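You operate a simulated robot arm through the tools that you are given. There is no shell and no other tool.

Carry out the task below with a simulated robot arm. There is one attempt and no reset: what you move stays moved.

TASK
Press the thick silver ring flush into the blue square block and put the block in the green tray.
Fine: use the small red press; leave its handle wound up and its slide out.
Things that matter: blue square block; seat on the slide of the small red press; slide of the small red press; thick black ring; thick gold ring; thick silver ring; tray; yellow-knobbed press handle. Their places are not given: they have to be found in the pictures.

Only the result counts: the job must be done as asked and must still hold three seconds after the hand-in. Knocking over, shifting, dropping, spilling or breaking anything else fails it.

THE ROBOT
A 7-joint arm with a two-finger gripper, fixed in place. Base frame: the origin is at the foot of the arm, x ahead of it, y to its left, z up; the work surface is at about z = 0.84. Lengths are in m, angles in rad, forces in N, time in s.
With the tool pointing down near the work surface it reaches from about 0.34 to 0.72 m from the base axis. Its first joint turns from -1.152 to 1.152 rad. Payload 2.45 kg.
The tool frame sits at the grasp point between the pads (the TCP): z along the fingers, y along the line on which they close. The tips reach 0.026 m beyond it. The gripper opens to 0.096 m. The gripper's body begins 0.069 m behind the TCP.
Orientation is that of the tool frame in the base frame, as a unit quaternion [x, y, z, w]. With the fingers straight down and closing along the base's y, the tool's x points along the base's -x, its y along +y and its z along -z.

THE INTERFACE
- The arm moves only by the tool servo_tool. Its argument "deltas" is a list of rows, each a list of 3 entries, a list of its own where there are three numbers: the shift along the tool's x, y, z in cm, then the turn, a rotation vector about the tool's x, y, z in rad, then the gripper command, from -1 (fully open) to 1 (shut), values between in proportion. In form: [[[tx, ty, tz], [wx, wy, wz], fingers], ...]. A call has 1 to 20 rows; each row shifts and turns the commanded pose from where the row before left it, along the tool's axes as they then stand. Each row takes 0.2 s and may step no farther than 0.05 m and 0.15 rad from the row before; otherwise, or with a gripper value out of range, the whole call is refused. A pose out of reach is approached as far as the arm can. The call stops where the force on the tool passes 50 N (or 10 N more than at its start, if that is more) or the arm is blocked; 0.2 s more then pass. Each finger halts on what it meets, pressing with about 42 N; the grip force reading is that of the motor and also rises with nothing between the fingers. The clock runs only during rows and for 0.2 s after the last one: add rows that do not move to give the fingers time. The reply holds the time, the measured pose of the TCP, the force on the tool along the base axes, the opening and the grip force, in the units named above and with some noise, with the torque about the TCP (base axes, N m) and any sound that the robot's microphone picked up, and new pictures: "pictures" is both (left out), scene, wrist or none.
- Cameras (640 x 400 px; columns grow to the right, rows downward): "scene" is fixed at [0.1467, -0.3787, 1.4347]; the picture's right is [0.91, -0.41, 0.00], its down [-0.19, -0.43, -0.88] and it looks along [0.36, 0.80, -0.47] (base axes); focal length 297 px, centre (320, 200). "wrist" rides on the gripper at [0.082, 0.003, -0.098] in the tool frame; the picture's right is [-0.04, 1.00, 0.00], its down [-0.73, -0.03, -0.68] and it looks along [-0.68, -0.03, 0.73] (tool axes); focal length 256 px, centre (320, 200).
- probe_pixels(camera, pixels): there is no depth. For up to 12 entries [column, row, z] of the newest picture of that camera ("zoom" is the newest enlarged one), the place [x, y] in the base frame at which the ray of that pixel passes the height z, good to about 0.002 m. No time passes.
- zoom(camera, box): a new picture of the part [left, top, right, bottom] of that camera's present view, enlarged. No time passes.
- hand_in(): hands the job in; it is judged then, once.

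Unless the task says otherwise, let go and move clear before handing in.

The tools are called by a JSON object that holds its "method" and its "body". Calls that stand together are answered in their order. servo_tool: Moves the arm, as the interface text tells. Its arguments: {"type":"object","properties":{"deltas":{"type":"array"},"pictures":{"type":"string","enum":["both","scene","wrist","none"]}},"required":["deltas"]} The other tools are called the same way: probe_pixels (camera, pixels) gives the place at which the rays of pixels pass given heights; zoom (camera, box) takes an enlarged picture of a part of a camera's view; hand_in () hands the job in.

At the start:

```text
time: 0.0
eef_pos: [0.3256, 0.1437, 1.3251]
tool_rot: [0.0, 1.0, 0.0, 0.0]
contact_force: [0.0, -0.7, 0.3]
moment: [0.01, -0.01, -0.02]
grip_width: 0.0958
grasp_force: 0.0
```

scene: 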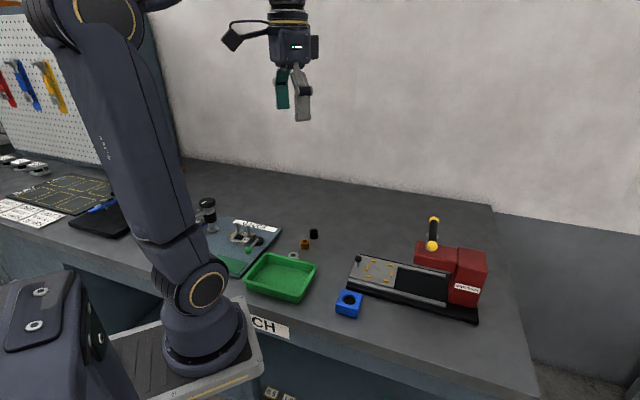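
wrist: 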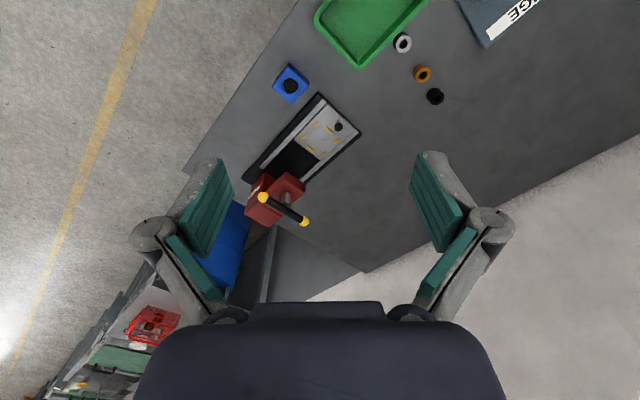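

The scene shows the blue block near (348,304), the tray near (280,277), the rings at (293,255), (305,244) and (313,234), and the red press near (430,270). I will zoom in and probe before moving.

{"method": "zoom", "body": {"camera": "scene", "box": [320, 200, 500, 330]}}

{"method": "zoom", "body": {"camera": "wrist", "box": [220, 0, 480, 240]}}

{"method": "probe_pixels", "body": {"camera": "scene", "pixels": [[348, 297, 0.88], [348, 310, 0.84], [280, 277, 0.84], [293, 256, 0.85], [305, 244, 0.85], [313, 234, 0.85], [358, 260, 0.9], [378, 270, 0.87], [432, 246, 0.95], [434, 218, 0.98]]}}

{"method": "probe_pixels", "body": {"camera": "wrist", "pixels": [[291, 86, 0.87], [403, 43, 0.85], [422, 74, 0.85], [435, 96, 0.85], [339, 127, 0.88], [321, 133, 0.87], [263, 198, 0.95], [305, 222, 0.95]]}}

```text
3.08 times, centred on (410, 265) of scene
```

zoom: 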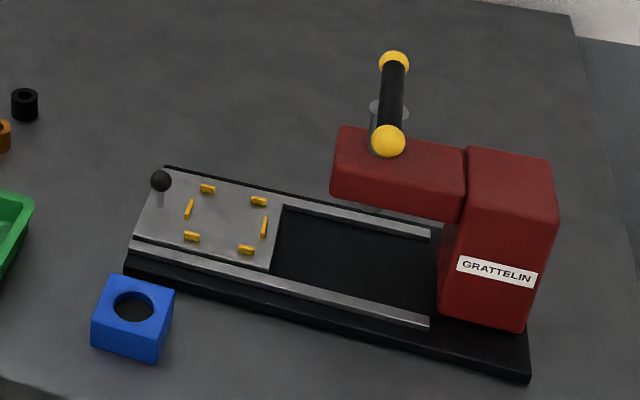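

```text
1.67 times, centred on (350, 120) of wrist
```

zoom: 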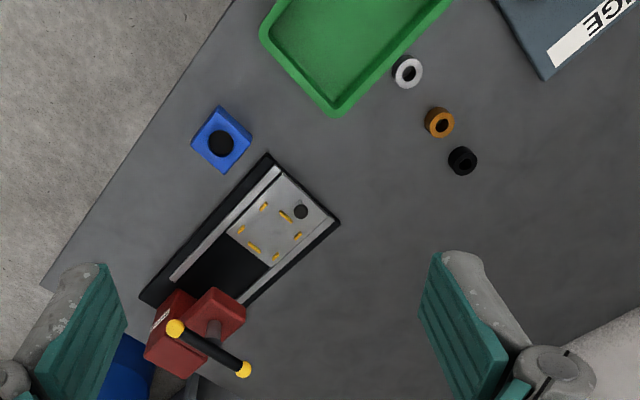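

```text
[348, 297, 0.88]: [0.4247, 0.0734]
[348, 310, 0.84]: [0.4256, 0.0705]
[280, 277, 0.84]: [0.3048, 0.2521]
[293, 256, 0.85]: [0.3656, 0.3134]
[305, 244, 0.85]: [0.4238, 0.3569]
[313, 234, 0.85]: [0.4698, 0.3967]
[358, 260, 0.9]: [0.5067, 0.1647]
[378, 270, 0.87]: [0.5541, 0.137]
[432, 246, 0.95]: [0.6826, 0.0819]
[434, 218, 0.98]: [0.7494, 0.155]
```

```text
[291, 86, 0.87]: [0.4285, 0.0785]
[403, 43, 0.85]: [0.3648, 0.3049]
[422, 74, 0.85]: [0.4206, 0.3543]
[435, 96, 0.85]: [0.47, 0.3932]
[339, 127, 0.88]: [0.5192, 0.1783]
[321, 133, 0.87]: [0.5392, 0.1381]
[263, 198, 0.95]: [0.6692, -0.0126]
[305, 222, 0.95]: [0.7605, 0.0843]
```

The handle looks like a horizontal crossbar on a vertical screw, near (0.64, 0.05, 1.025). The slide is out, and its seat is near (0.54, 0.14). I'll move closer for better wrist views.

{"method": "servo_tool", "body": {"deltas": [[[-1.2, -0.7, 3.7], [0, 0, 0], -1], [[-1.2, -0.7, 3.7], [0, 0, 0], -1], [[-1.2, -0.7, 3.7], [0, 0, 0], -1], [[-1.2, -0.7, 3.7], [0, 0, 0], -1], [[-1.2, -0.7, 3.7], [0, 0, 0], -1], [[-1.2, -0.7, 3.7], [0, 0, 0], -1], [[0, 0, 0], [0, 0, 0], -1]]}}

```text
time: 1.6
eef_pos: [0.3996, 0.102, 1.1037]
tool_rot: [0.0, 1.0, 0.0, 0.0]
contact_force: [0.0, -0.1, -0.9]
moment: [-0.02, 0.01, 0.0]
grip_width: 0.0962
grasp_force: 0.0
```

scene: 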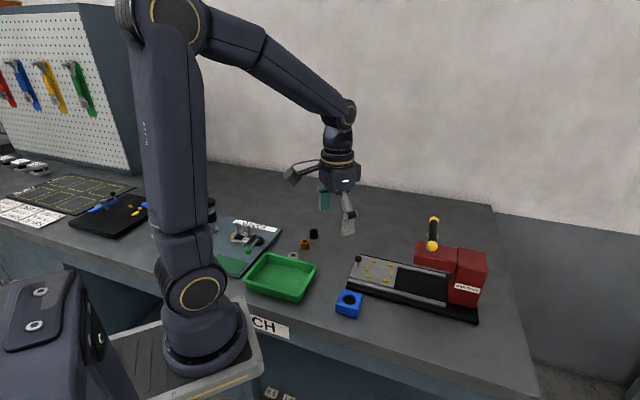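
wrist: 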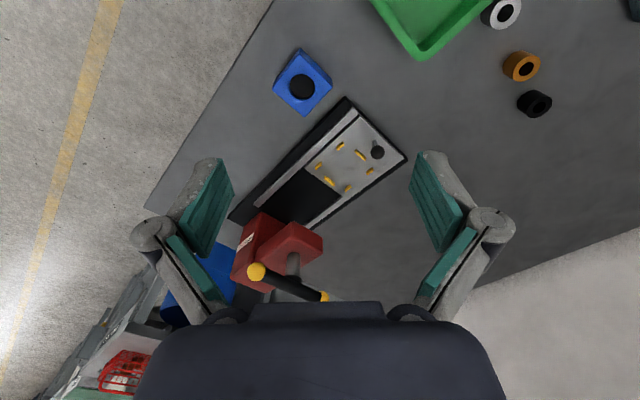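

{"method": "zoom", "body": {"camera": "wrist", "box": [230, 30, 422, 150]}}

{"method": "zoom", "body": {"camera": "wrist", "box": [200, 120, 420, 310]}}

{"method": "zoom", "body": {"camera": "scene", "box": [220, 210, 380, 320]}}

{"method": "zoom", "body": {"camera": "scene", "box": [390, 200, 500, 270]}}

```text
3.33 times, centred on (326, 90) of wrist
```

zoom: 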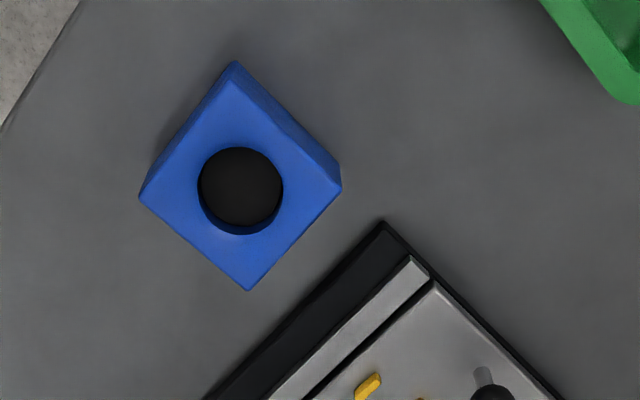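

```text
2.11 times, centred on (310, 215) of wrist
```

zoom: 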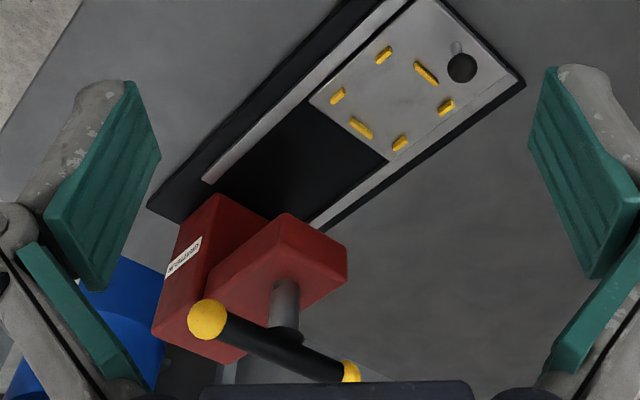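

```text
3.64 times, centred on (300, 265) of scene
```

zoom: 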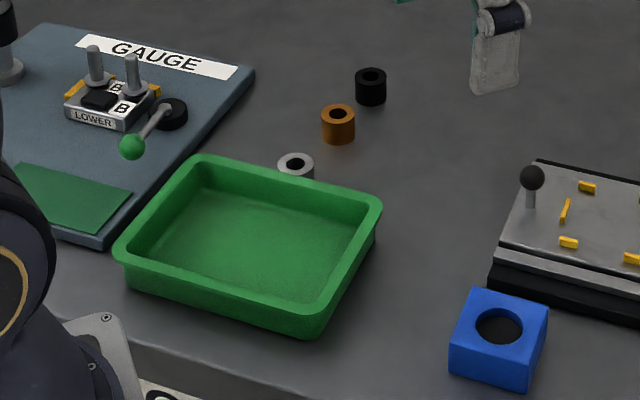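

```text
5.71 times, centred on (445, 235) of scene
```

zoom: 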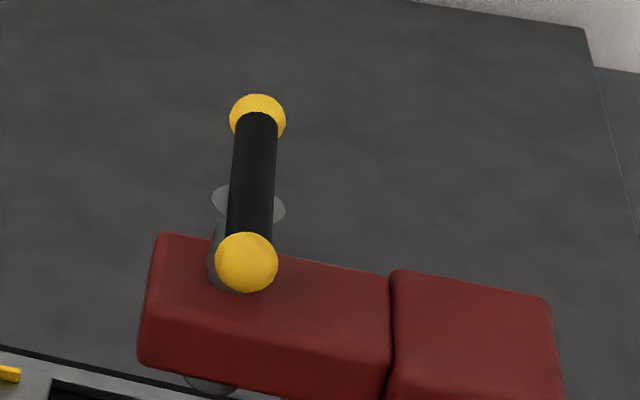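

{"method": "zoom", "body": {"camera": "wrist", "box": [264, 42, 344, 122]}}

{"method": "zoom", "body": {"camera": "scene", "box": [324, 280, 372, 326]}}

```text
5.00 times, centred on (304, 82) of wrist
```

zoom: 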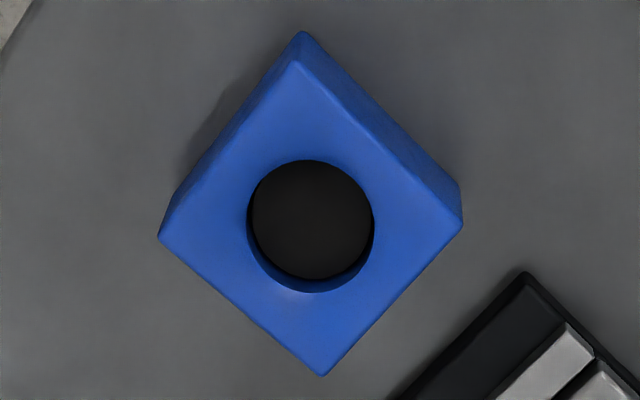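

```text
8.70 times, centred on (348, 303) of scene
```

zoom: 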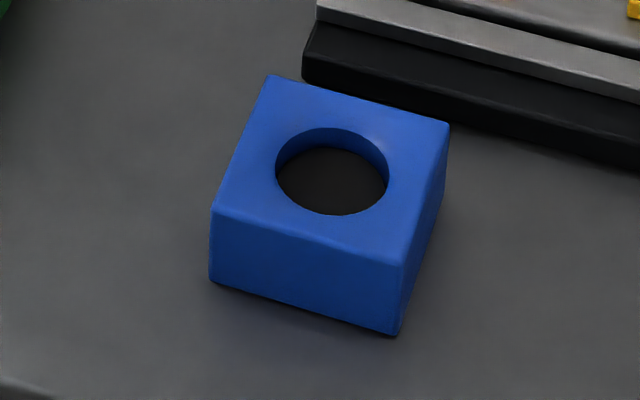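

{"method": "probe_pixels", "body": {"camera": "zoom", "pixels": [[268, 75, 0.875], [449, 124, 0.875], [401, 264, 0.875], [212, 212, 0.875], [399, 334, 0.84], [210, 284, 0.84], [401, 264, 0.865], [212, 212, 0.865], [333, 172, 0.875]]}}

{"method": "probe_pixels", "body": {"camera": "wrist", "pixels": [[298.8, 54.2, 0.875], [271.6, 89.6, 0.875], [304, 117, 0.875], [332.4, 88, 0.875], [300.6, 48.4, 0.84], [332.4, 78.5, 0.84], [302, 87, 0.875]]}}

```text
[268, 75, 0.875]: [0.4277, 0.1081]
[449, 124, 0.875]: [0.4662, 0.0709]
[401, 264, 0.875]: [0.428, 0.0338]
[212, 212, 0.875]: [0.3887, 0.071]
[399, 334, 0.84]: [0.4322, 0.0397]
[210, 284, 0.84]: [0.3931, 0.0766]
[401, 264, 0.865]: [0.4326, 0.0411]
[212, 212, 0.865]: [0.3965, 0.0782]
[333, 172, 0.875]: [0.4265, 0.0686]
```

```text
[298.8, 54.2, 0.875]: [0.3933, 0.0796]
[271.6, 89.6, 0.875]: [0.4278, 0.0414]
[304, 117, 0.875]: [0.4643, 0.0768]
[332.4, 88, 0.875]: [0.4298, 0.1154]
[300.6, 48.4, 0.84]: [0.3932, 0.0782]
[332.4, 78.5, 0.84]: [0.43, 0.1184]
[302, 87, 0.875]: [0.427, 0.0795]
```

{"method": "zoom", "body": {"camera": "wrist", "box": [300, 90, 412, 200]}}

{"method": "zoom", "body": {"camera": "scene", "box": [345, 240, 417, 300]}}

```text
3.64 times, centred on (356, 145) of wrist
```

zoom: 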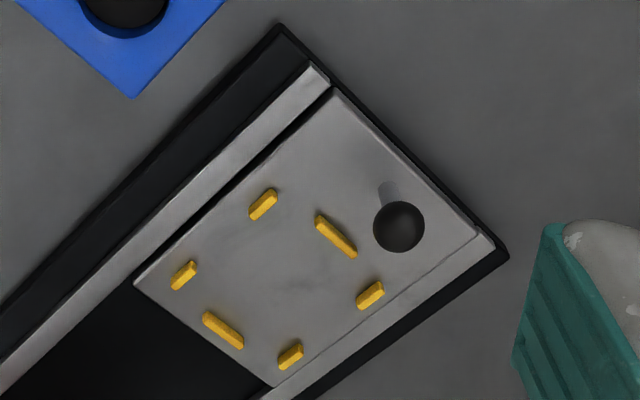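

```text
6.67 times, centred on (381, 270) of scene
```

zoom: 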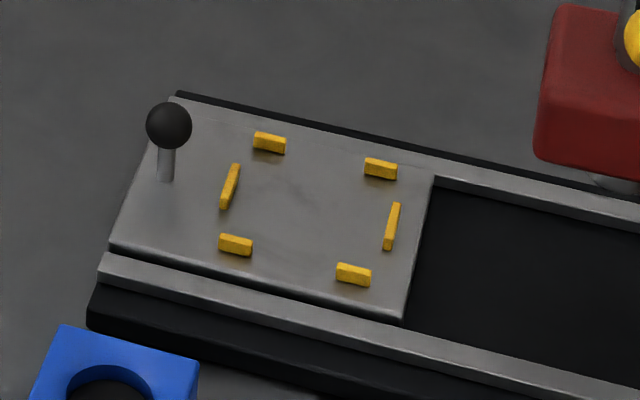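

{"method": "probe_pixels", "body": {"camera": "zoom", "pixels": [[235, 244, 0.875], [353, 274, 0.875], [269, 142, 0.875], [380, 168, 0.875], [229, 185, 0.875], [391, 226, 0.875], [169, 126, 0.9], [165, 180, 0.875]]}}

{"method": "probe_pixels", "body": {"camera": "wrist", "pixels": [[340.3, 146.4, 0.875], [318.6, 165.9, 0.875], [370, 171.1, 0.875], [348, 187.9, 0.875], [360.4, 154.9, 0.875], [329.4, 180.7, 0.875], [377.7, 152.4, 0.9], [374, 142, 0.875]]}}

```text
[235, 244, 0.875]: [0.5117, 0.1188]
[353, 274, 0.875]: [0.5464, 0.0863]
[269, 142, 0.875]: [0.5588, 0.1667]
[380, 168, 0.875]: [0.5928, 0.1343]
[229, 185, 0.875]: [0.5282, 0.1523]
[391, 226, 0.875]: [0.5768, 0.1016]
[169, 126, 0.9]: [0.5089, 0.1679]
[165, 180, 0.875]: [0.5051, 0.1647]
```

```text
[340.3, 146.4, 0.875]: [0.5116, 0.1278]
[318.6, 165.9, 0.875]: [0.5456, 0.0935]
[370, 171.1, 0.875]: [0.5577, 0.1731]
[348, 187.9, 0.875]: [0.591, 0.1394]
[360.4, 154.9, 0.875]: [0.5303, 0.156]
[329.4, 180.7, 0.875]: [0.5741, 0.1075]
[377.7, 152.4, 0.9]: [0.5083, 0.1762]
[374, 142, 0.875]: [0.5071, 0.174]
```

The block is about 0.05 square with its top near z=0.866, and it is turned about 45°, matching the slide axis. The seat centre is near (0.558, 0.134), with gaps for the fingers between the paired ribs. I'll hover over the block with the tool turned 45°.

{"method": "servo_tool", "body": {"deltas": [[[-1.0, -0.8, 4.1], [0, 0, 0], -0.33], [[-1.0, -0.8, 4.1], [0, 0, 0], -0.33], [[-1.04, -0.8, 4.1], [0, 0, 0], -0.33], [[0, 0, 0], [0, 0, 0.1309], -0.33], [[0, 0, 0], [0, 0, 0.1309], -0.33], [[0, 0, 0], [0, 0, 0.1309], -0.33], [[0, 0, 0], [0, 0, 0.1309], -0.33], [[0, 0, 0], [0, 0, 0.1309], -0.33], [[0, 0, 0], [0, 0, 0.1309], -0.33], [[0, 0, 0], [0, 0, 0], -0.33]]}}

```text
time: 3.8
eef_pos: [0.4281, 0.0794, 0.9804]
tool_rot: [0.384, 0.923, 0.0, 0.001]
contact_force: [0.0, 0.1, 0.0]
moment: [0.0, 0.0, -0.01]
grip_width: 0.0639
grasp_force: 0.0
```

scene: 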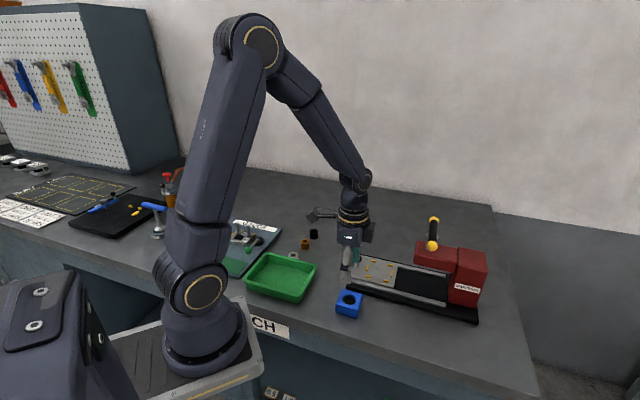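
wrist: 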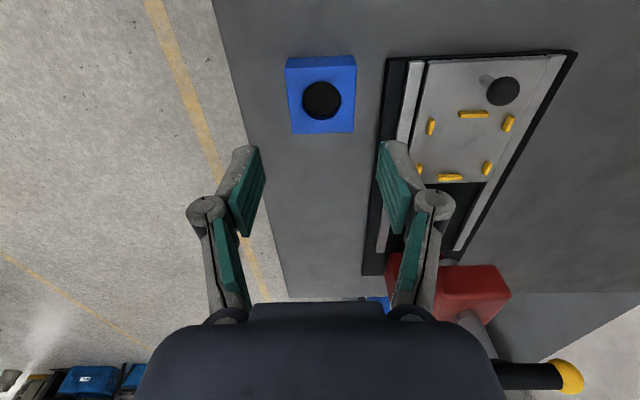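

{"method": "zoom", "body": {"camera": "wrist", "box": [270, 40, 430, 140]}}

```text
4.00 times, centred on (350, 90) of wrist
```

zoom: 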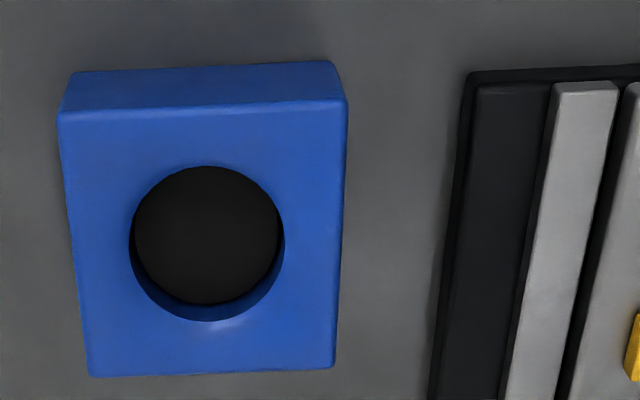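

{"method": "probe_pixels", "body": {"camera": "zoom", "pixels": [[58, 112, 0.866], [346, 98, 0.866], [334, 368, 0.866], [91, 377, 0.866], [208, 243, 0.866], [72, 75, 0.84], [332, 62, 0.84], [478, 82, 0.85], [435, 398, 0.85], [466, 72, 0.84]]}}

```text
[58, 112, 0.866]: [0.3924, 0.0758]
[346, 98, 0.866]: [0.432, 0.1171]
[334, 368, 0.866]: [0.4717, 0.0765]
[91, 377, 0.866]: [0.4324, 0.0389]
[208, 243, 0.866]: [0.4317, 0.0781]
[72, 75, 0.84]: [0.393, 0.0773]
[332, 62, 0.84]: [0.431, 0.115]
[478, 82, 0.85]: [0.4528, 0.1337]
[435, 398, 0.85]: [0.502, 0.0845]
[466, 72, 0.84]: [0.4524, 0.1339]
```

The block is about 0.056 wide and centred near (0.432, 0.077), and the press base edge is 0.054 from its centre. I'll lower to just above the block with an opening of about 0.068 and check.

{"method": "servo_tool", "body": {"deltas": [[[-0.39, 0.18, 2.0], [0, 0, 0], -0.42], [[0, 0, 3.0], [0, 0, 0], -0.42], [[0, 0, 2.5], [0, 0, 0], -0.42], [[0, 0, 0], [0, 0, 0], -0.42]]}}

```text
time: 4.8
eef_pos: [0.4308, 0.0794, 0.9058]
tool_rot: [0.383, 0.924, -0.001, 0.0]
contact_force: [0.2, 0.3, -0.4]
moment: [0.02, 0.02, 0.04]
grip_width: 0.0678
grasp_force: 0.1
```

scene: 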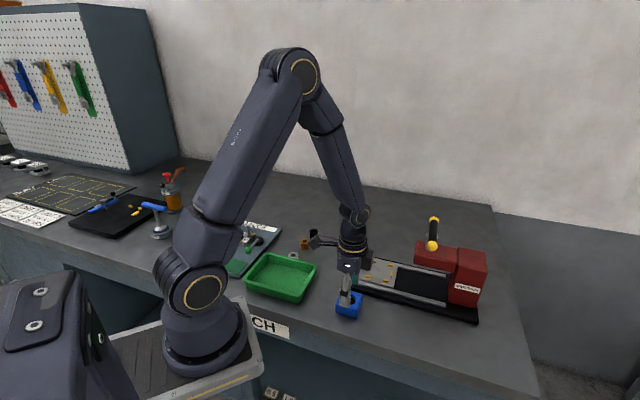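
wrist: 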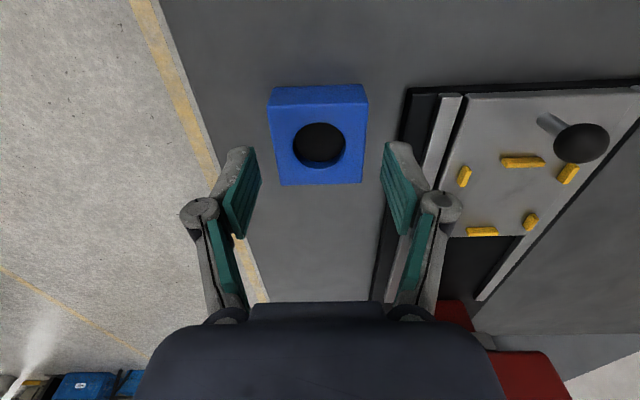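

{"method": "probe_pixels", "body": {"camera": "wrist", "pixels": [[268, 105, 0.866], [368, 101, 0.866], [362, 182, 0.866], [280, 185, 0.866], [319, 145, 0.866], [346, 145, 0.866], [292, 145, 0.866]]}}

```text
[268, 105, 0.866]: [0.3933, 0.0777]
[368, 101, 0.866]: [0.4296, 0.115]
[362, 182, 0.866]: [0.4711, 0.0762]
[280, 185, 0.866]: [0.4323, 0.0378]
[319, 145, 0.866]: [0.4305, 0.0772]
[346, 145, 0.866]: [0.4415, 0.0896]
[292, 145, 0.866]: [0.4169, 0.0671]
```

The hole centre reads (0.431, 0.077) and the fingers straddle the block evenly. I'll go down and grip.

{"method": "servo_tool", "body": {"deltas": [[[-0.25, -0.1, 1.2], [0, 0, 0], -0.42], [[0, 0, 1.2], [0, 0, 0], -0.42], [[0, 0, 1.1], [0, 0, 0], -0.42], [[0, 0, 0], [0, 0, 0], -0.42], [[0, 0, 0], [0, 0, 0], 0.2], [[0, 0, 0], [0, 0, 0], 0.2], [[0, 0, 0], [0, 0, 0], 0.2]]}}

```text
time: 6.4
eef_pos: [0.4336, 0.0752, 0.8721]
tool_rot: [0.382, 0.924, 0.0, 0.0]
contact_force: [0.3, -0.3, -0.1]
moment: [-0.01, -0.07, 0.03]
grip_width: 0.0557
grasp_force: 41.8
```

scene: 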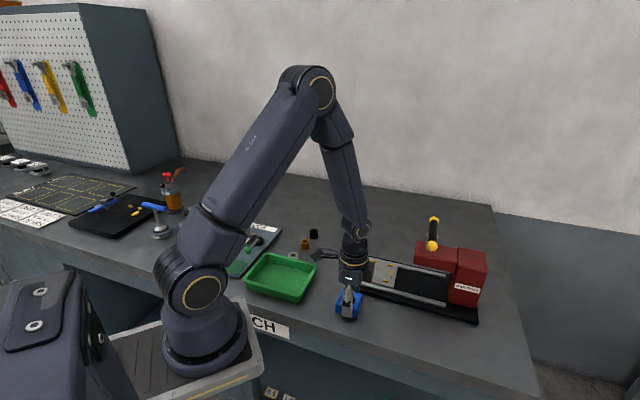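
wrist: 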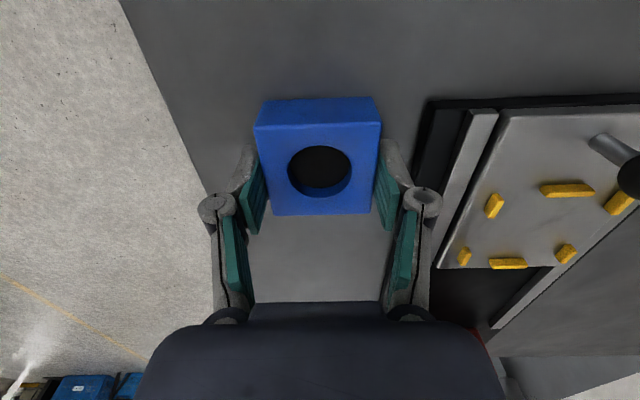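

{"method": "probe_pixels", "body": {"camera": "wrist", "pixels": [[319, 172, 0.866], [254, 128, 0.866], [381, 122, 0.866], [370, 214, 0.866], [273, 216, 0.866]]}}

{"method": "servo_tool", "body": {"deltas": [[[0, 0, -3.0], [0, 0, 0], 0.2], [[0, 0, -4.0], [0, 0, 0], 0.2], [[0, 0, 0], [0, 0, 0], 0.2]]}}

```text
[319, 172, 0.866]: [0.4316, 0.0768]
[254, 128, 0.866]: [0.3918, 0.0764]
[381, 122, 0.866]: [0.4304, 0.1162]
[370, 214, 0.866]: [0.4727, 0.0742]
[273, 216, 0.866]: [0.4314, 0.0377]
```

```text
time: 7.2
eef_pos: [0.4324, 0.0758, 0.9426]
tool_rot: [0.383, 0.924, 0.0, 0.0]
contact_force: [-0.2, -0.2, -1.7]
moment: [-0.02, -0.02, 0.02]
grip_width: 0.0557
grasp_force: 42.0
```

scene: 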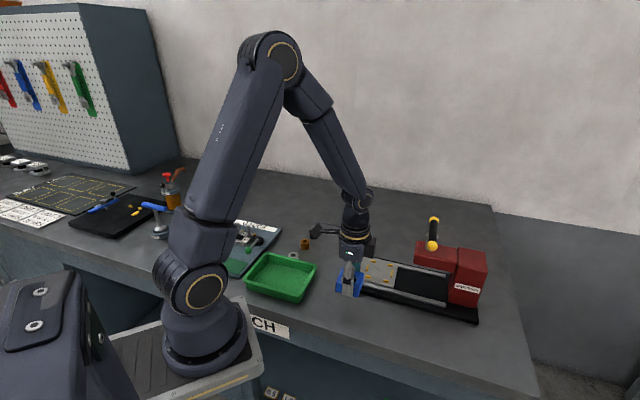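
wrist: 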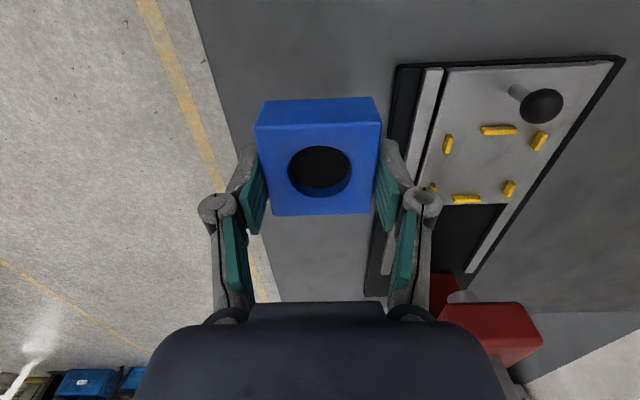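

{"method": "zoom", "body": {"camera": "wrist", "box": [400, 90, 576, 200]}}

```text
3.64 times, centred on (488, 145) of wrist
```

zoom: 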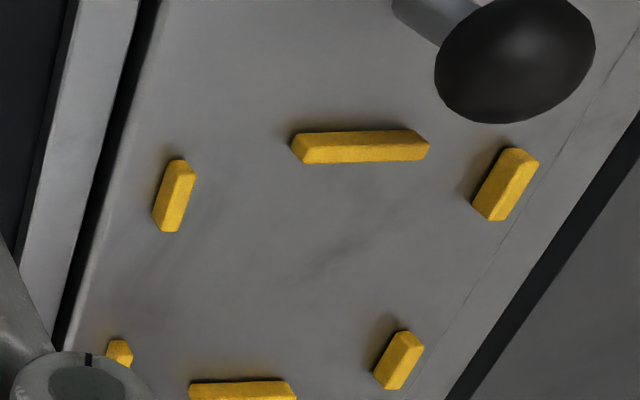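

{"method": "probe_pixels", "body": {"camera": "zoom", "pixels": [[174, 195, 0.866], [360, 147, 0.866], [506, 184, 0.866], [399, 360, 0.866], [243, 392, 0.866], [120, 354, 0.866], [303, 163, 0.862], [425, 160, 0.862], [472, 205, 0.862], [192, 190, 0.862]]}}

```text
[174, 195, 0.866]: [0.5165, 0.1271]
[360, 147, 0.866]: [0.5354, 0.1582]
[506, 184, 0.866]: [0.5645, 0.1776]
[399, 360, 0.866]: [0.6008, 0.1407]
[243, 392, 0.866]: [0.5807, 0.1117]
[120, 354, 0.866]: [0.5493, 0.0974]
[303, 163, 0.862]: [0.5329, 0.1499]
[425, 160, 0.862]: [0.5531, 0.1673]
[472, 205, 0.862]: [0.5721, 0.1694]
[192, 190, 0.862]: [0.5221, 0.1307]
```

The rib centres give a seat centre of about (0.558, 0.135). I'll carry the block above it.

{"method": "servo_tool", "body": {"deltas": [[[-1.21, 3.26, -1.0], [0, 0, 0], 0.2], [[-1.21, 3.26, 0], [0, 0, 0], 0.2], [[-1.21, 3.26, 0], [0, 0, 0], 0.2], [[-1.21, 3.25, 0], [0, 0, 0], 0.2], [[0, 0, 0], [0, 0, 0], 0.2], [[0, 0, 0], [0, 0, 0], 0.2]]}}

```text
time: 8.6
eef_pos: [0.5615, 0.1345, 0.9486]
tool_rot: [0.383, 0.924, 0.0, 0.0]
contact_force: [-0.7, 0.5, -1.4]
moment: [0.01, -0.03, -0.03]
grip_width: 0.0558
grasp_force: 42.3
```

scene: 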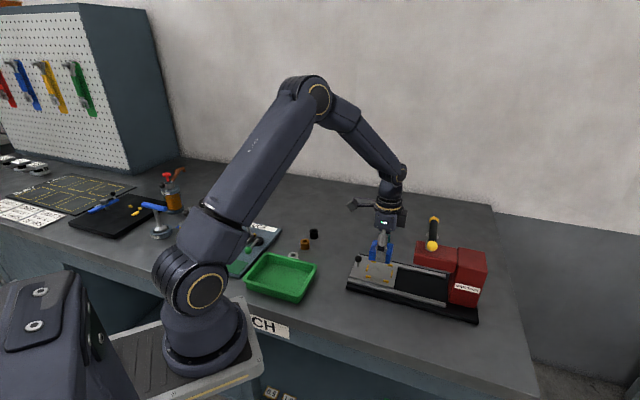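
wrist: 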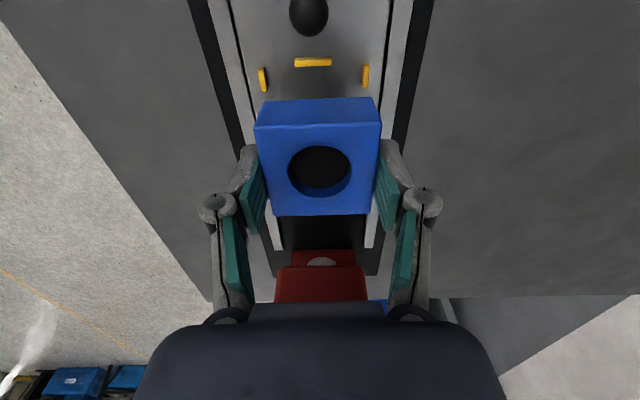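

{"method": "zoom", "body": {"camera": "wrist", "box": [240, 40, 400, 140]}}

{"method": "zoom", "body": {"camera": "scene", "box": [345, 230, 425, 290]}}

{"method": "probe_pixels", "body": {"camera": "wrist", "pixels": [[263, 80, 0.866], [366, 75, 0.866], [313, 62, 0.866], [319, 172, 0.946], [254, 128, 0.946], [381, 122, 0.946], [370, 214, 0.946], [273, 216, 0.946]]}}

```text
4.00 times, centred on (320, 90) of wrist
```

zoom: 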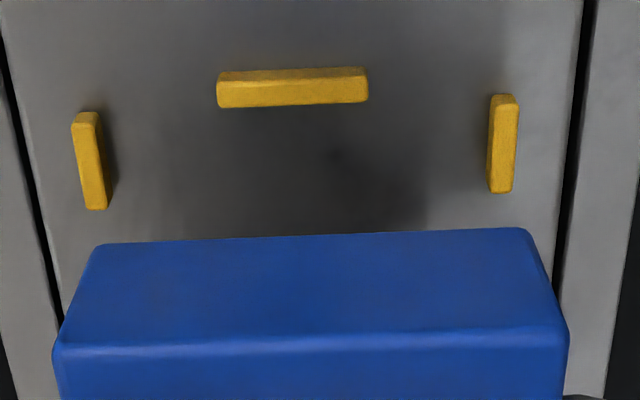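

```text
6.67 times, centred on (385, 260) of scene
```

zoom: 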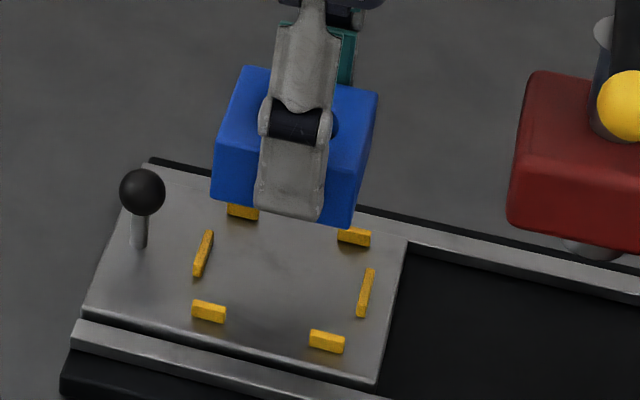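

```text
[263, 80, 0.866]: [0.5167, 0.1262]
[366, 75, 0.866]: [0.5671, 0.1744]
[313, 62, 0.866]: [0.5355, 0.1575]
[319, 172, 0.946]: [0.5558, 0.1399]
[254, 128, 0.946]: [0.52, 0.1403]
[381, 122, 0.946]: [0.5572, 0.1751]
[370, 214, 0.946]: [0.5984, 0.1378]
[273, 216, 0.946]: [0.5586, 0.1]
```

The block is over the seat but about 2 mm too far in tool +y, judging by the rib mid column of 314.5. I'll correct that, lower to just above the ribs and check.

{"method": "servo_tool", "body": {"deltas": [[[0, -0.2, 1.5], [0, 0, 0], 0.2], [[0, 0, 1.5], [0, 0, 0], 0.2], [[0, 0, 0.8], [0, 0, 0], 0.2], [[0, 0, 0], [0, 0, 0], 0.2], [[0, 0, 0], [0, 0, 0], 0.2]]}}

{"method": "zoom", "body": {"camera": "scene", "box": [345, 230, 425, 290]}}

{"method": "zoom", "body": {"camera": "wrist", "box": [200, 40, 440, 260]}}

```text
time: 9.8
eef_pos: [0.5583, 0.1324, 0.912]
tool_rot: [0.383, 0.924, 0.0, -0.001]
contact_force: [0.8, 0.1, -2.8]
moment: [0.01, 0.0, -0.02]
grip_width: 0.0557
grasp_force: 42.0
```

scene: 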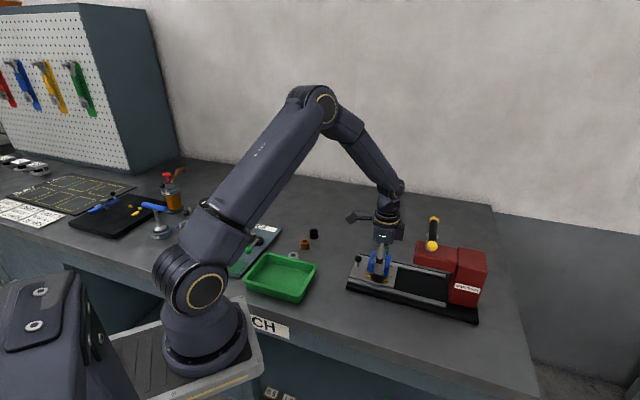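
wrist: 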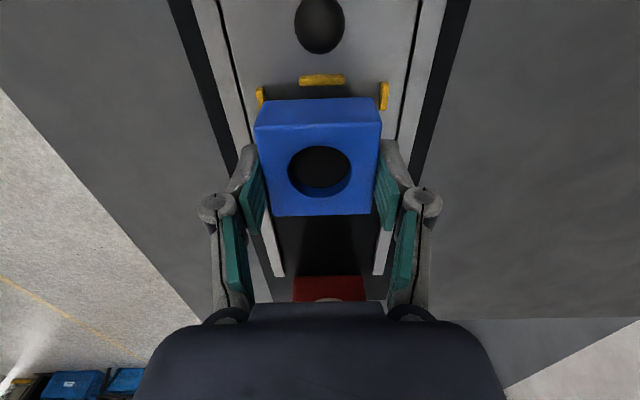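

```text
6.67 times, centred on (385, 260) of scene
```

zoom: 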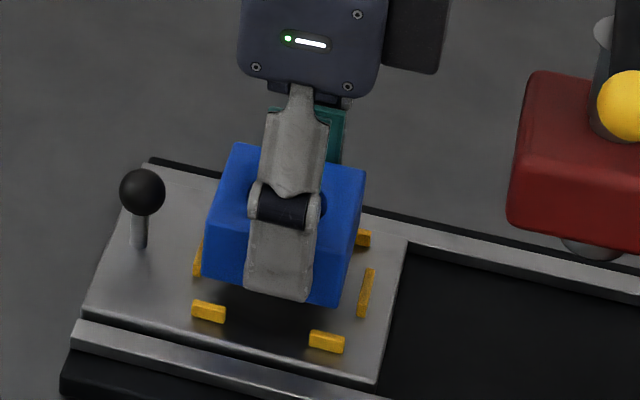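

```text
1.82 times, centred on (320, 150) of wrist
```

zoom: 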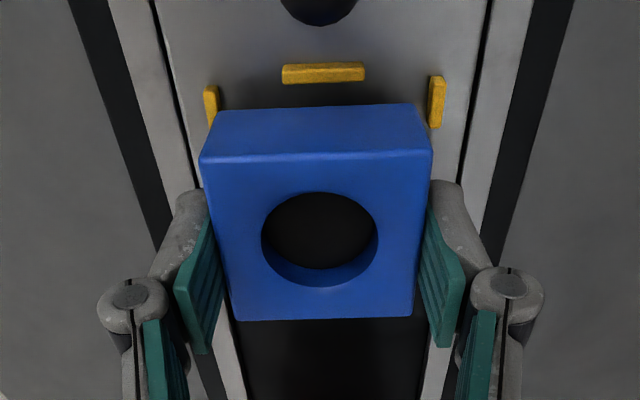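

{"method": "probe_pixels", "body": {"camera": "zoom", "pixels": [[323, 73, 0.866], [211, 105, 0.866], [437, 100, 0.866], [216, 113, 0.88], [420, 106, 0.88], [320, 238, 0.906]]}}

```text
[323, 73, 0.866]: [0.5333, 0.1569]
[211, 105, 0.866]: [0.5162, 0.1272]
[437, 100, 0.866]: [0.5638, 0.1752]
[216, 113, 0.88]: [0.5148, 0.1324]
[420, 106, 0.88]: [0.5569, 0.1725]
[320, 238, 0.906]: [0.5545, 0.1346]
```

The block is within about 1.5 mm of centre, so I'll nudge it by +1 mm and lower it gently.

{"method": "servo_tool", "body": {"deltas": [[[0, 0.1, 0.5], [0, 0, 0], 0.2], [[0, 0, 0.5], [0, 0, 0], 0.2], [[0, 0, 0.4], [0, 0, 0], 0.2], [[0, 0, 0], [0, 0, 0], 0.2], [[0, 0, 0], [0, 0, 0], 0.2]]}}

{"method": "zoom", "body": {"camera": "scene", "box": [345, 230, 425, 290]}}

{"method": "zoom", "body": {"camera": "wrist", "box": [200, 40, 440, 260]}}

```text
time: 11.0
eef_pos: [0.5592, 0.1307, 0.8989]
tool_rot: [0.383, 0.924, 0.001, -0.001]
contact_force: [0.5, 0.0, -2.4]
moment: [-0.01, -0.03, 0.0]
grip_width: 0.0559
grasp_force: 41.8
```

scene: 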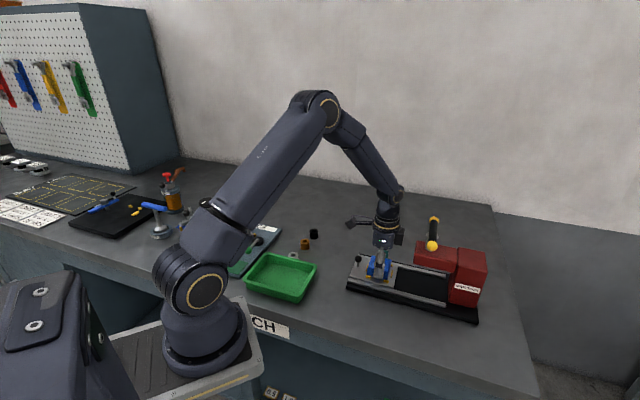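
wrist: 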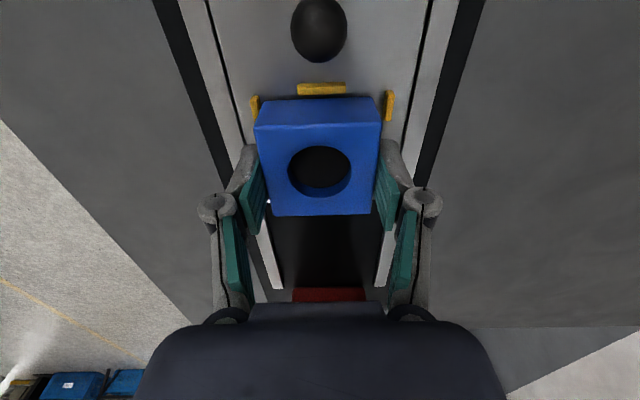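

```text
6.67 times, centred on (385, 260) of scene
```

zoom: 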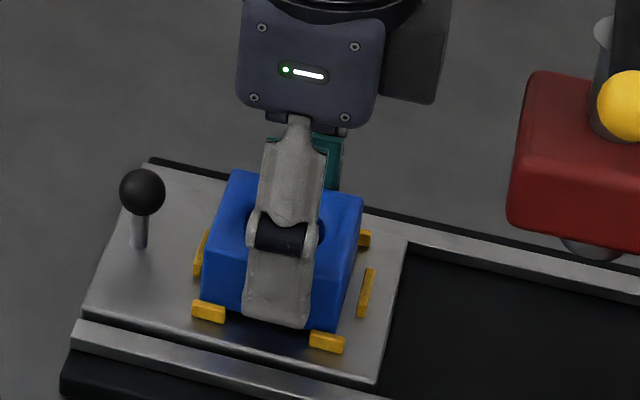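

```text
1.82 times, centred on (320, 150) of wrist
```

zoom: 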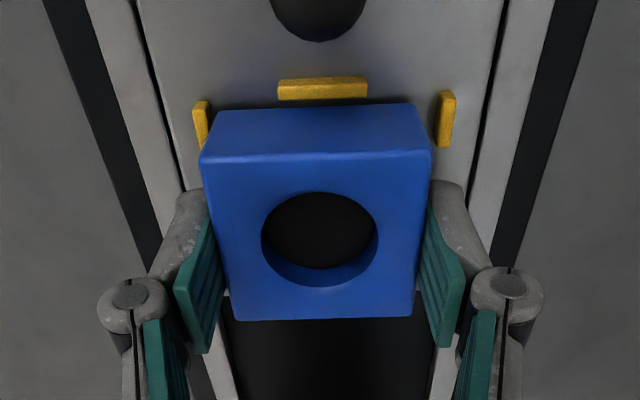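

Block bottom spans columns 213–418 and the rib gap spans 208–437, so it needs about 1.5 mm more in +y before the final lowering.

{"method": "servo_tool", "body": {"deltas": [[[0, 0.17, 0], [0, 0, 0], 0.2], [[0, 0, 0.2], [0, 0, 0], 0.2], [[0, 0, 0], [0, 0, 0], 0.2]]}}

{"method": "zoom", "body": {"camera": "wrist", "box": [200, 40, 440, 260]}}

{"method": "zoom", "body": {"camera": "scene", "box": [355, 240, 405, 285]}}

```text
time: 11.8
eef_pos: [0.559, 0.1328, 0.8957]
tool_rot: [0.383, 0.924, 0.0, 0.001]
contact_force: [-0.2, -0.3, -3.3]
moment: [-0.02, 0.01, 0.01]
grip_width: 0.0556
grasp_force: 41.8
```

scene: 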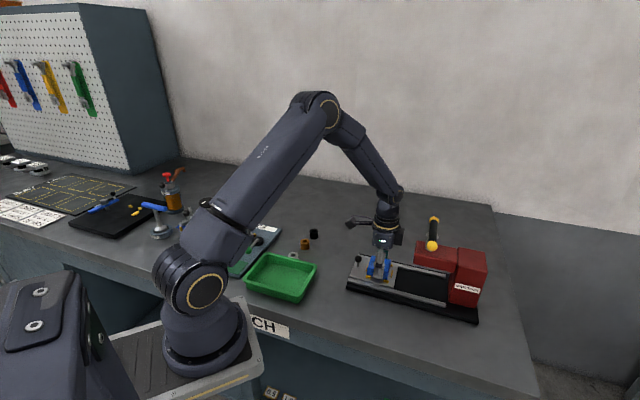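
wrist: 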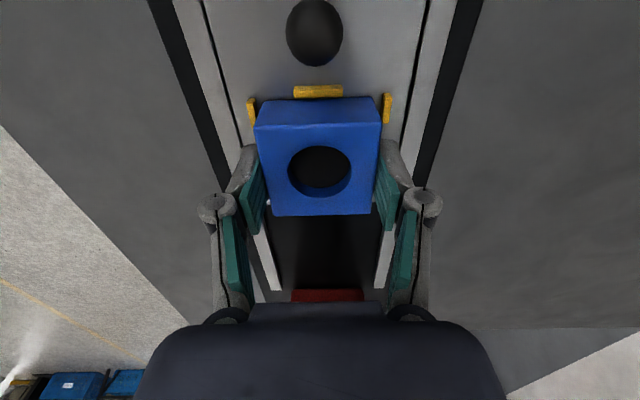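

```text
1.82 times, centred on (320, 150) of wrist
```

zoom: 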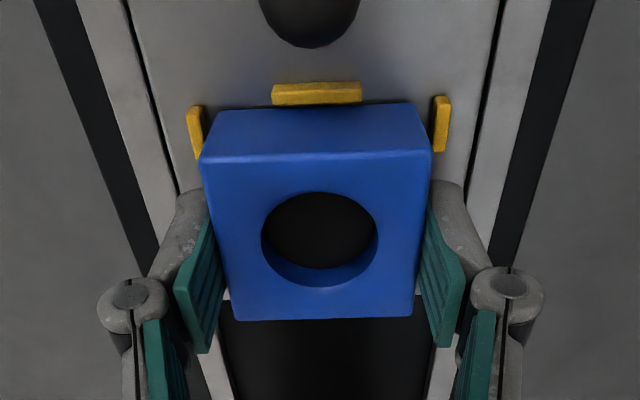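

```text
8.89 times, centred on (380, 262) of scene
```

zoom: 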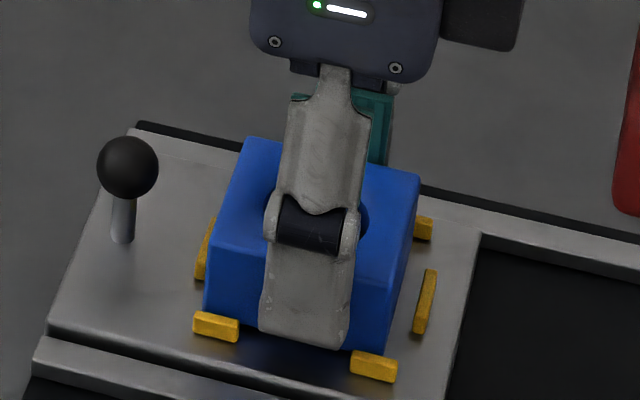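

Rib gap (203–432) and block edge (212–420) are now centred to within half a millimetre. I'll lower to contact.

{"method": "servo_tool", "body": {"deltas": [[[0, 0, 0.2], [0, 0, 0], 0.2], [[0, 0, 0.15], [0, 0, 0], 0.2], [[0, 0, 0.15], [0, 0, 0], 0.2], [[0, 0, 0], [0, 0, 0], 0.2]]}}

{"method": "zoom", "body": {"camera": "scene", "box": [355, 240, 405, 285]}}

```text
time: 12.8
eef_pos: [0.5596, 0.133, 0.8937]
tool_rot: [0.382, 0.924, 0.0, 0.002]
contact_force: [-5.5, -5.9, 28.3]
moment: [-0.27, 0.07, -0.13]
grip_width: 0.0557
grasp_force: 41.9
```

scene: 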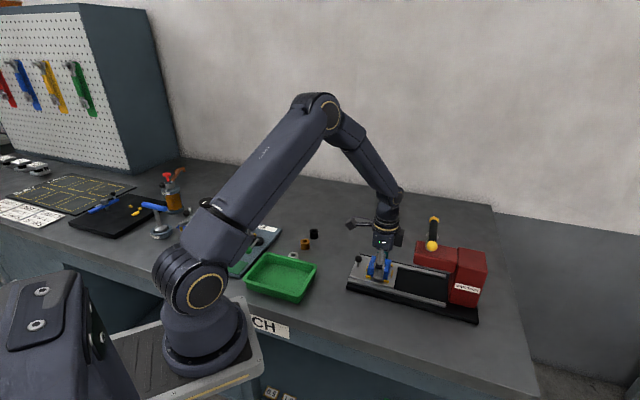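
wrist: 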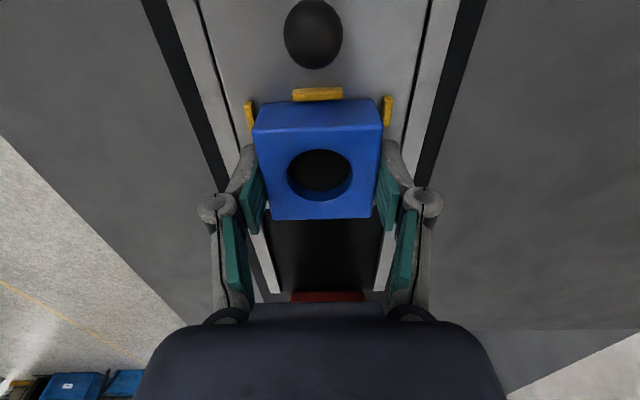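

```text
8.89 times, centred on (380, 262) of scene
```

zoom: 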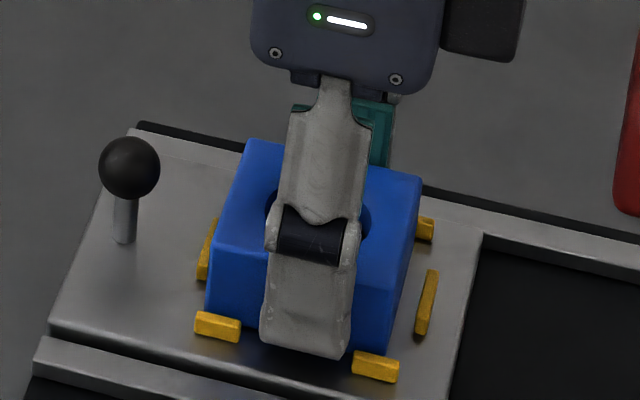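

{"method": "zoom", "body": {"camera": "wrist", "box": [230, 70, 410, 180]}}

{"method": "zoom", "body": {"camera": "scene", "box": [366, 258, 396, 285]}}

```text
3.56 times, centred on (320, 125) of wrist
```

zoom: 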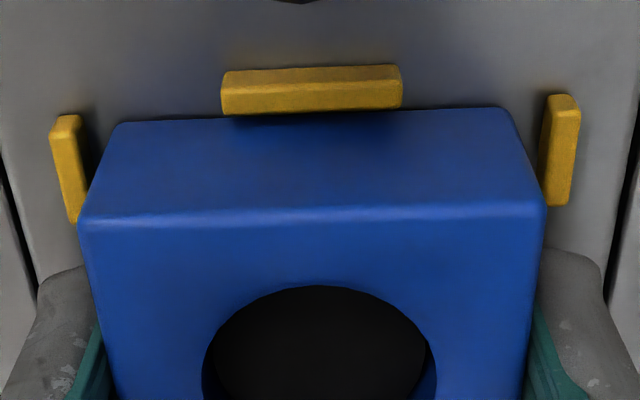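

```text
14.81 times, centred on (381, 272) of scene
```

zoom: 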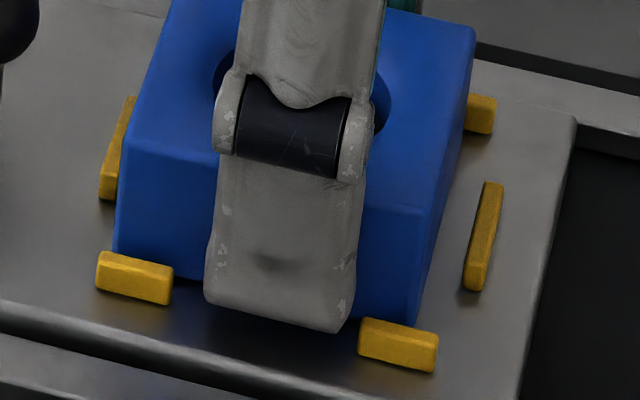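

A 28 N contact acts near the block's centre with the block bottom at about z=0.862, so it is resting flat on the slide between the ribs. I'll ease off, open a little and rise.

{"method": "servo_tool", "body": {"deltas": [[[0, 0, -0.25], [0, 0, 0], 0.2], [[0, 0, 0], [0, 0, 0], -0.35], [[0, 0, 0], [0, 0, 0], -0.35], [[0, 0, 0], [0, 0, 0], -0.35], [[0, 0, -1.5], [0, 0, 0], -0.35], [[0, 0, -3], [0, 0, 0], -0.35], [[0, 0, -3], [0, 0, 0], -0.35], [[0, 0, 0], [0, 0, 0], -0.35]]}}

{"method": "zoom", "body": {"camera": "scene", "box": [355, 240, 405, 285]}}

{"method": "zoom", "body": {"camera": "wrist", "box": [240, 40, 400, 180]}}

```text
time: 14.6
eef_pos: [0.5595, 0.1327, 0.9693]
tool_rot: [0.383, 0.924, 0.0, 0.0]
contact_force: [1.7, -0.8, -0.2]
moment: [0.0, 0.03, 0.01]
grip_width: 0.0649
grasp_force: 0.1
```

scene: 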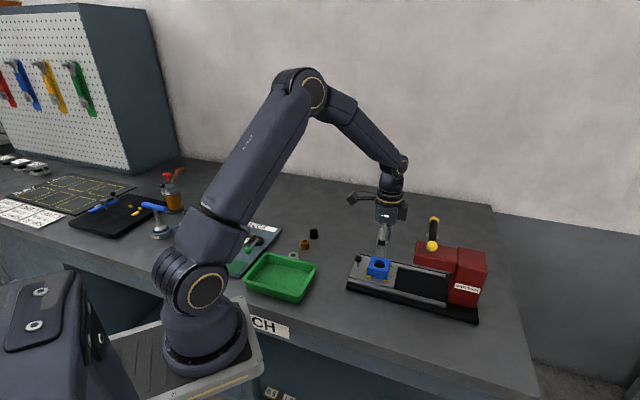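
wrist: 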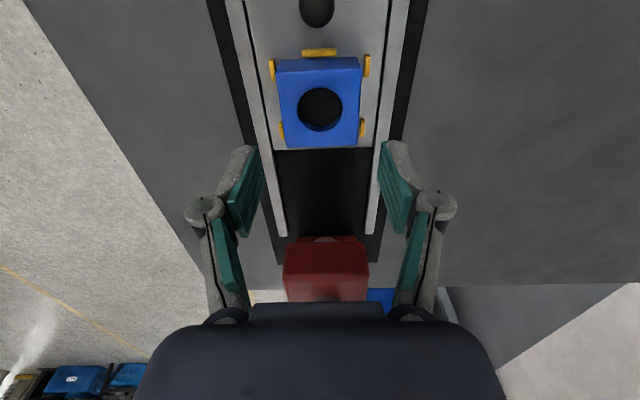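

```text
8.89 times, centred on (380, 262) of scene
```

zoom: 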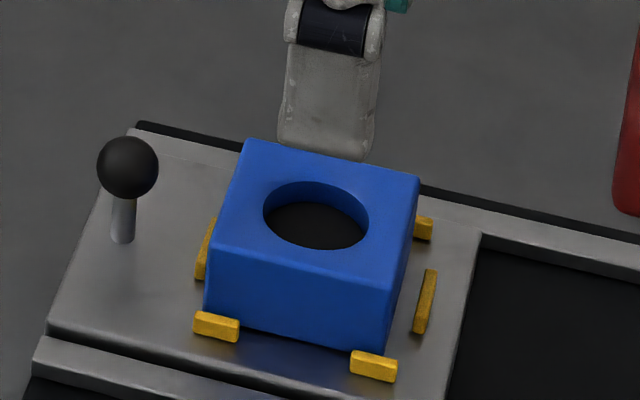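

```text
2.86 times, centred on (320, 110) of wrist
```

zoom: 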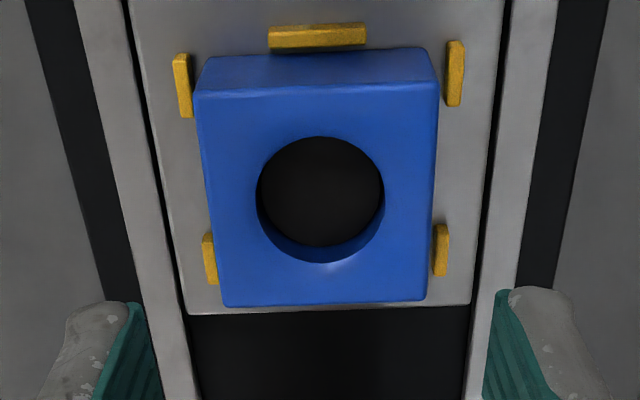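

{"method": "probe_pixels", "body": {"camera": "zoom", "pixels": [[320, 137, 0.888], [320, 263, 0.888], [256, 200, 0.888], [385, 200, 0.888], [183, 85, 0.866], [455, 73, 0.866], [209, 258, 0.866], [441, 249, 0.866], [318, 36, 0.866], [195, 95, 0.888], [438, 88, 0.888], [427, 298, 0.888]]}}

```text
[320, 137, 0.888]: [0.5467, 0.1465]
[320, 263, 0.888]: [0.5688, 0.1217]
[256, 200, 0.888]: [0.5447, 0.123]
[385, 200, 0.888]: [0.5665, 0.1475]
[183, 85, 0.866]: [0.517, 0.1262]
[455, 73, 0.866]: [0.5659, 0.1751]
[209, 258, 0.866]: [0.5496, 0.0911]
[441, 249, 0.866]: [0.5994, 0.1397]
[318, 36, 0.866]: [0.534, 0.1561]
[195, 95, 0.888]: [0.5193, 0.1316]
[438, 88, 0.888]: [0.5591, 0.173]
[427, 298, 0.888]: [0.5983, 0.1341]
```

The block sits inside the ribs, roughly 2 mm toward the knob. Next I'll go to the silver ring near (0.365, 0.305) and look at it.

{"method": "servo_tool", "body": {"deltas": [[[4.27, -0.33, -1.5], [0, 0, 0], -0.35], [[4.27, -0.33, -1.5], [0, 0, 0], -0.35], [[4.27, -0.33, -1.5], [0, 0, 0], -0.35], [[4.27, -0.33, -1.0], [0, 0, 0], -0.35], [[4.27, -0.33, 0], [0, 0, 0], -0.35], [[4.27, -0.33, 0], [0, 0, 0], -0.35], [[0, 0, 0], [0, 0, -0.1309], -0.35], [[0, 0, 0], [0, 0, -0.1309], -0.35], [[0, 0, 0], [0, 0, -0.1309], -0.35], [[0, 0, 0], [0, 0, -0.1309], -0.35], [[0, 0, 0], [0, 0, -0.1309], -0.35], [[0, 0, 0], [0, 0, -0.1309], -0.35], [[0, 0, 0], [0, 0, 0], -0.35]]}}

{"method": "zoom", "body": {"camera": "wrist", "box": [200, 0, 456, 160]}}

```text
time: 17.4
eef_pos: [0.3652, 0.2981, 1.0245]
tool_rot: [-0.001, 1.0, 0.0, 0.0]
contact_force: [0.7, -0.2, -0.5]
moment: [-0.04, 0.03, 0.01]
grip_width: 0.0647
grasp_force: 0.0
```

scene: 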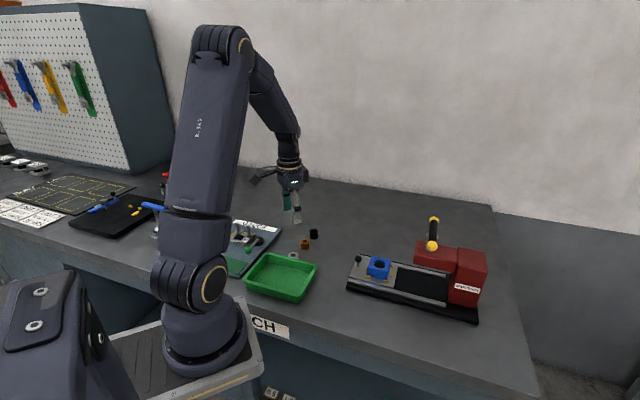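
wrist: 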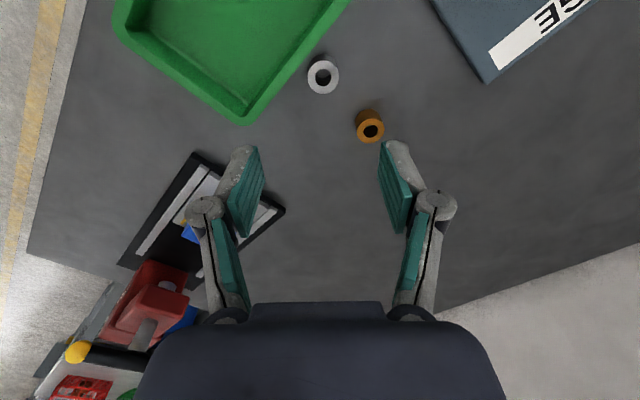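

```text
2.50 times, centred on (328, 80) of wrist
```

zoom: 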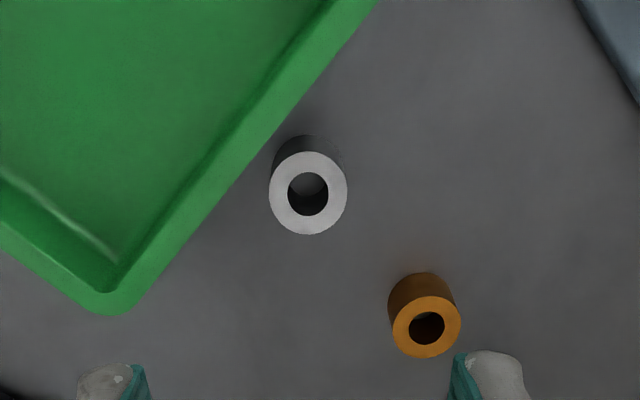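

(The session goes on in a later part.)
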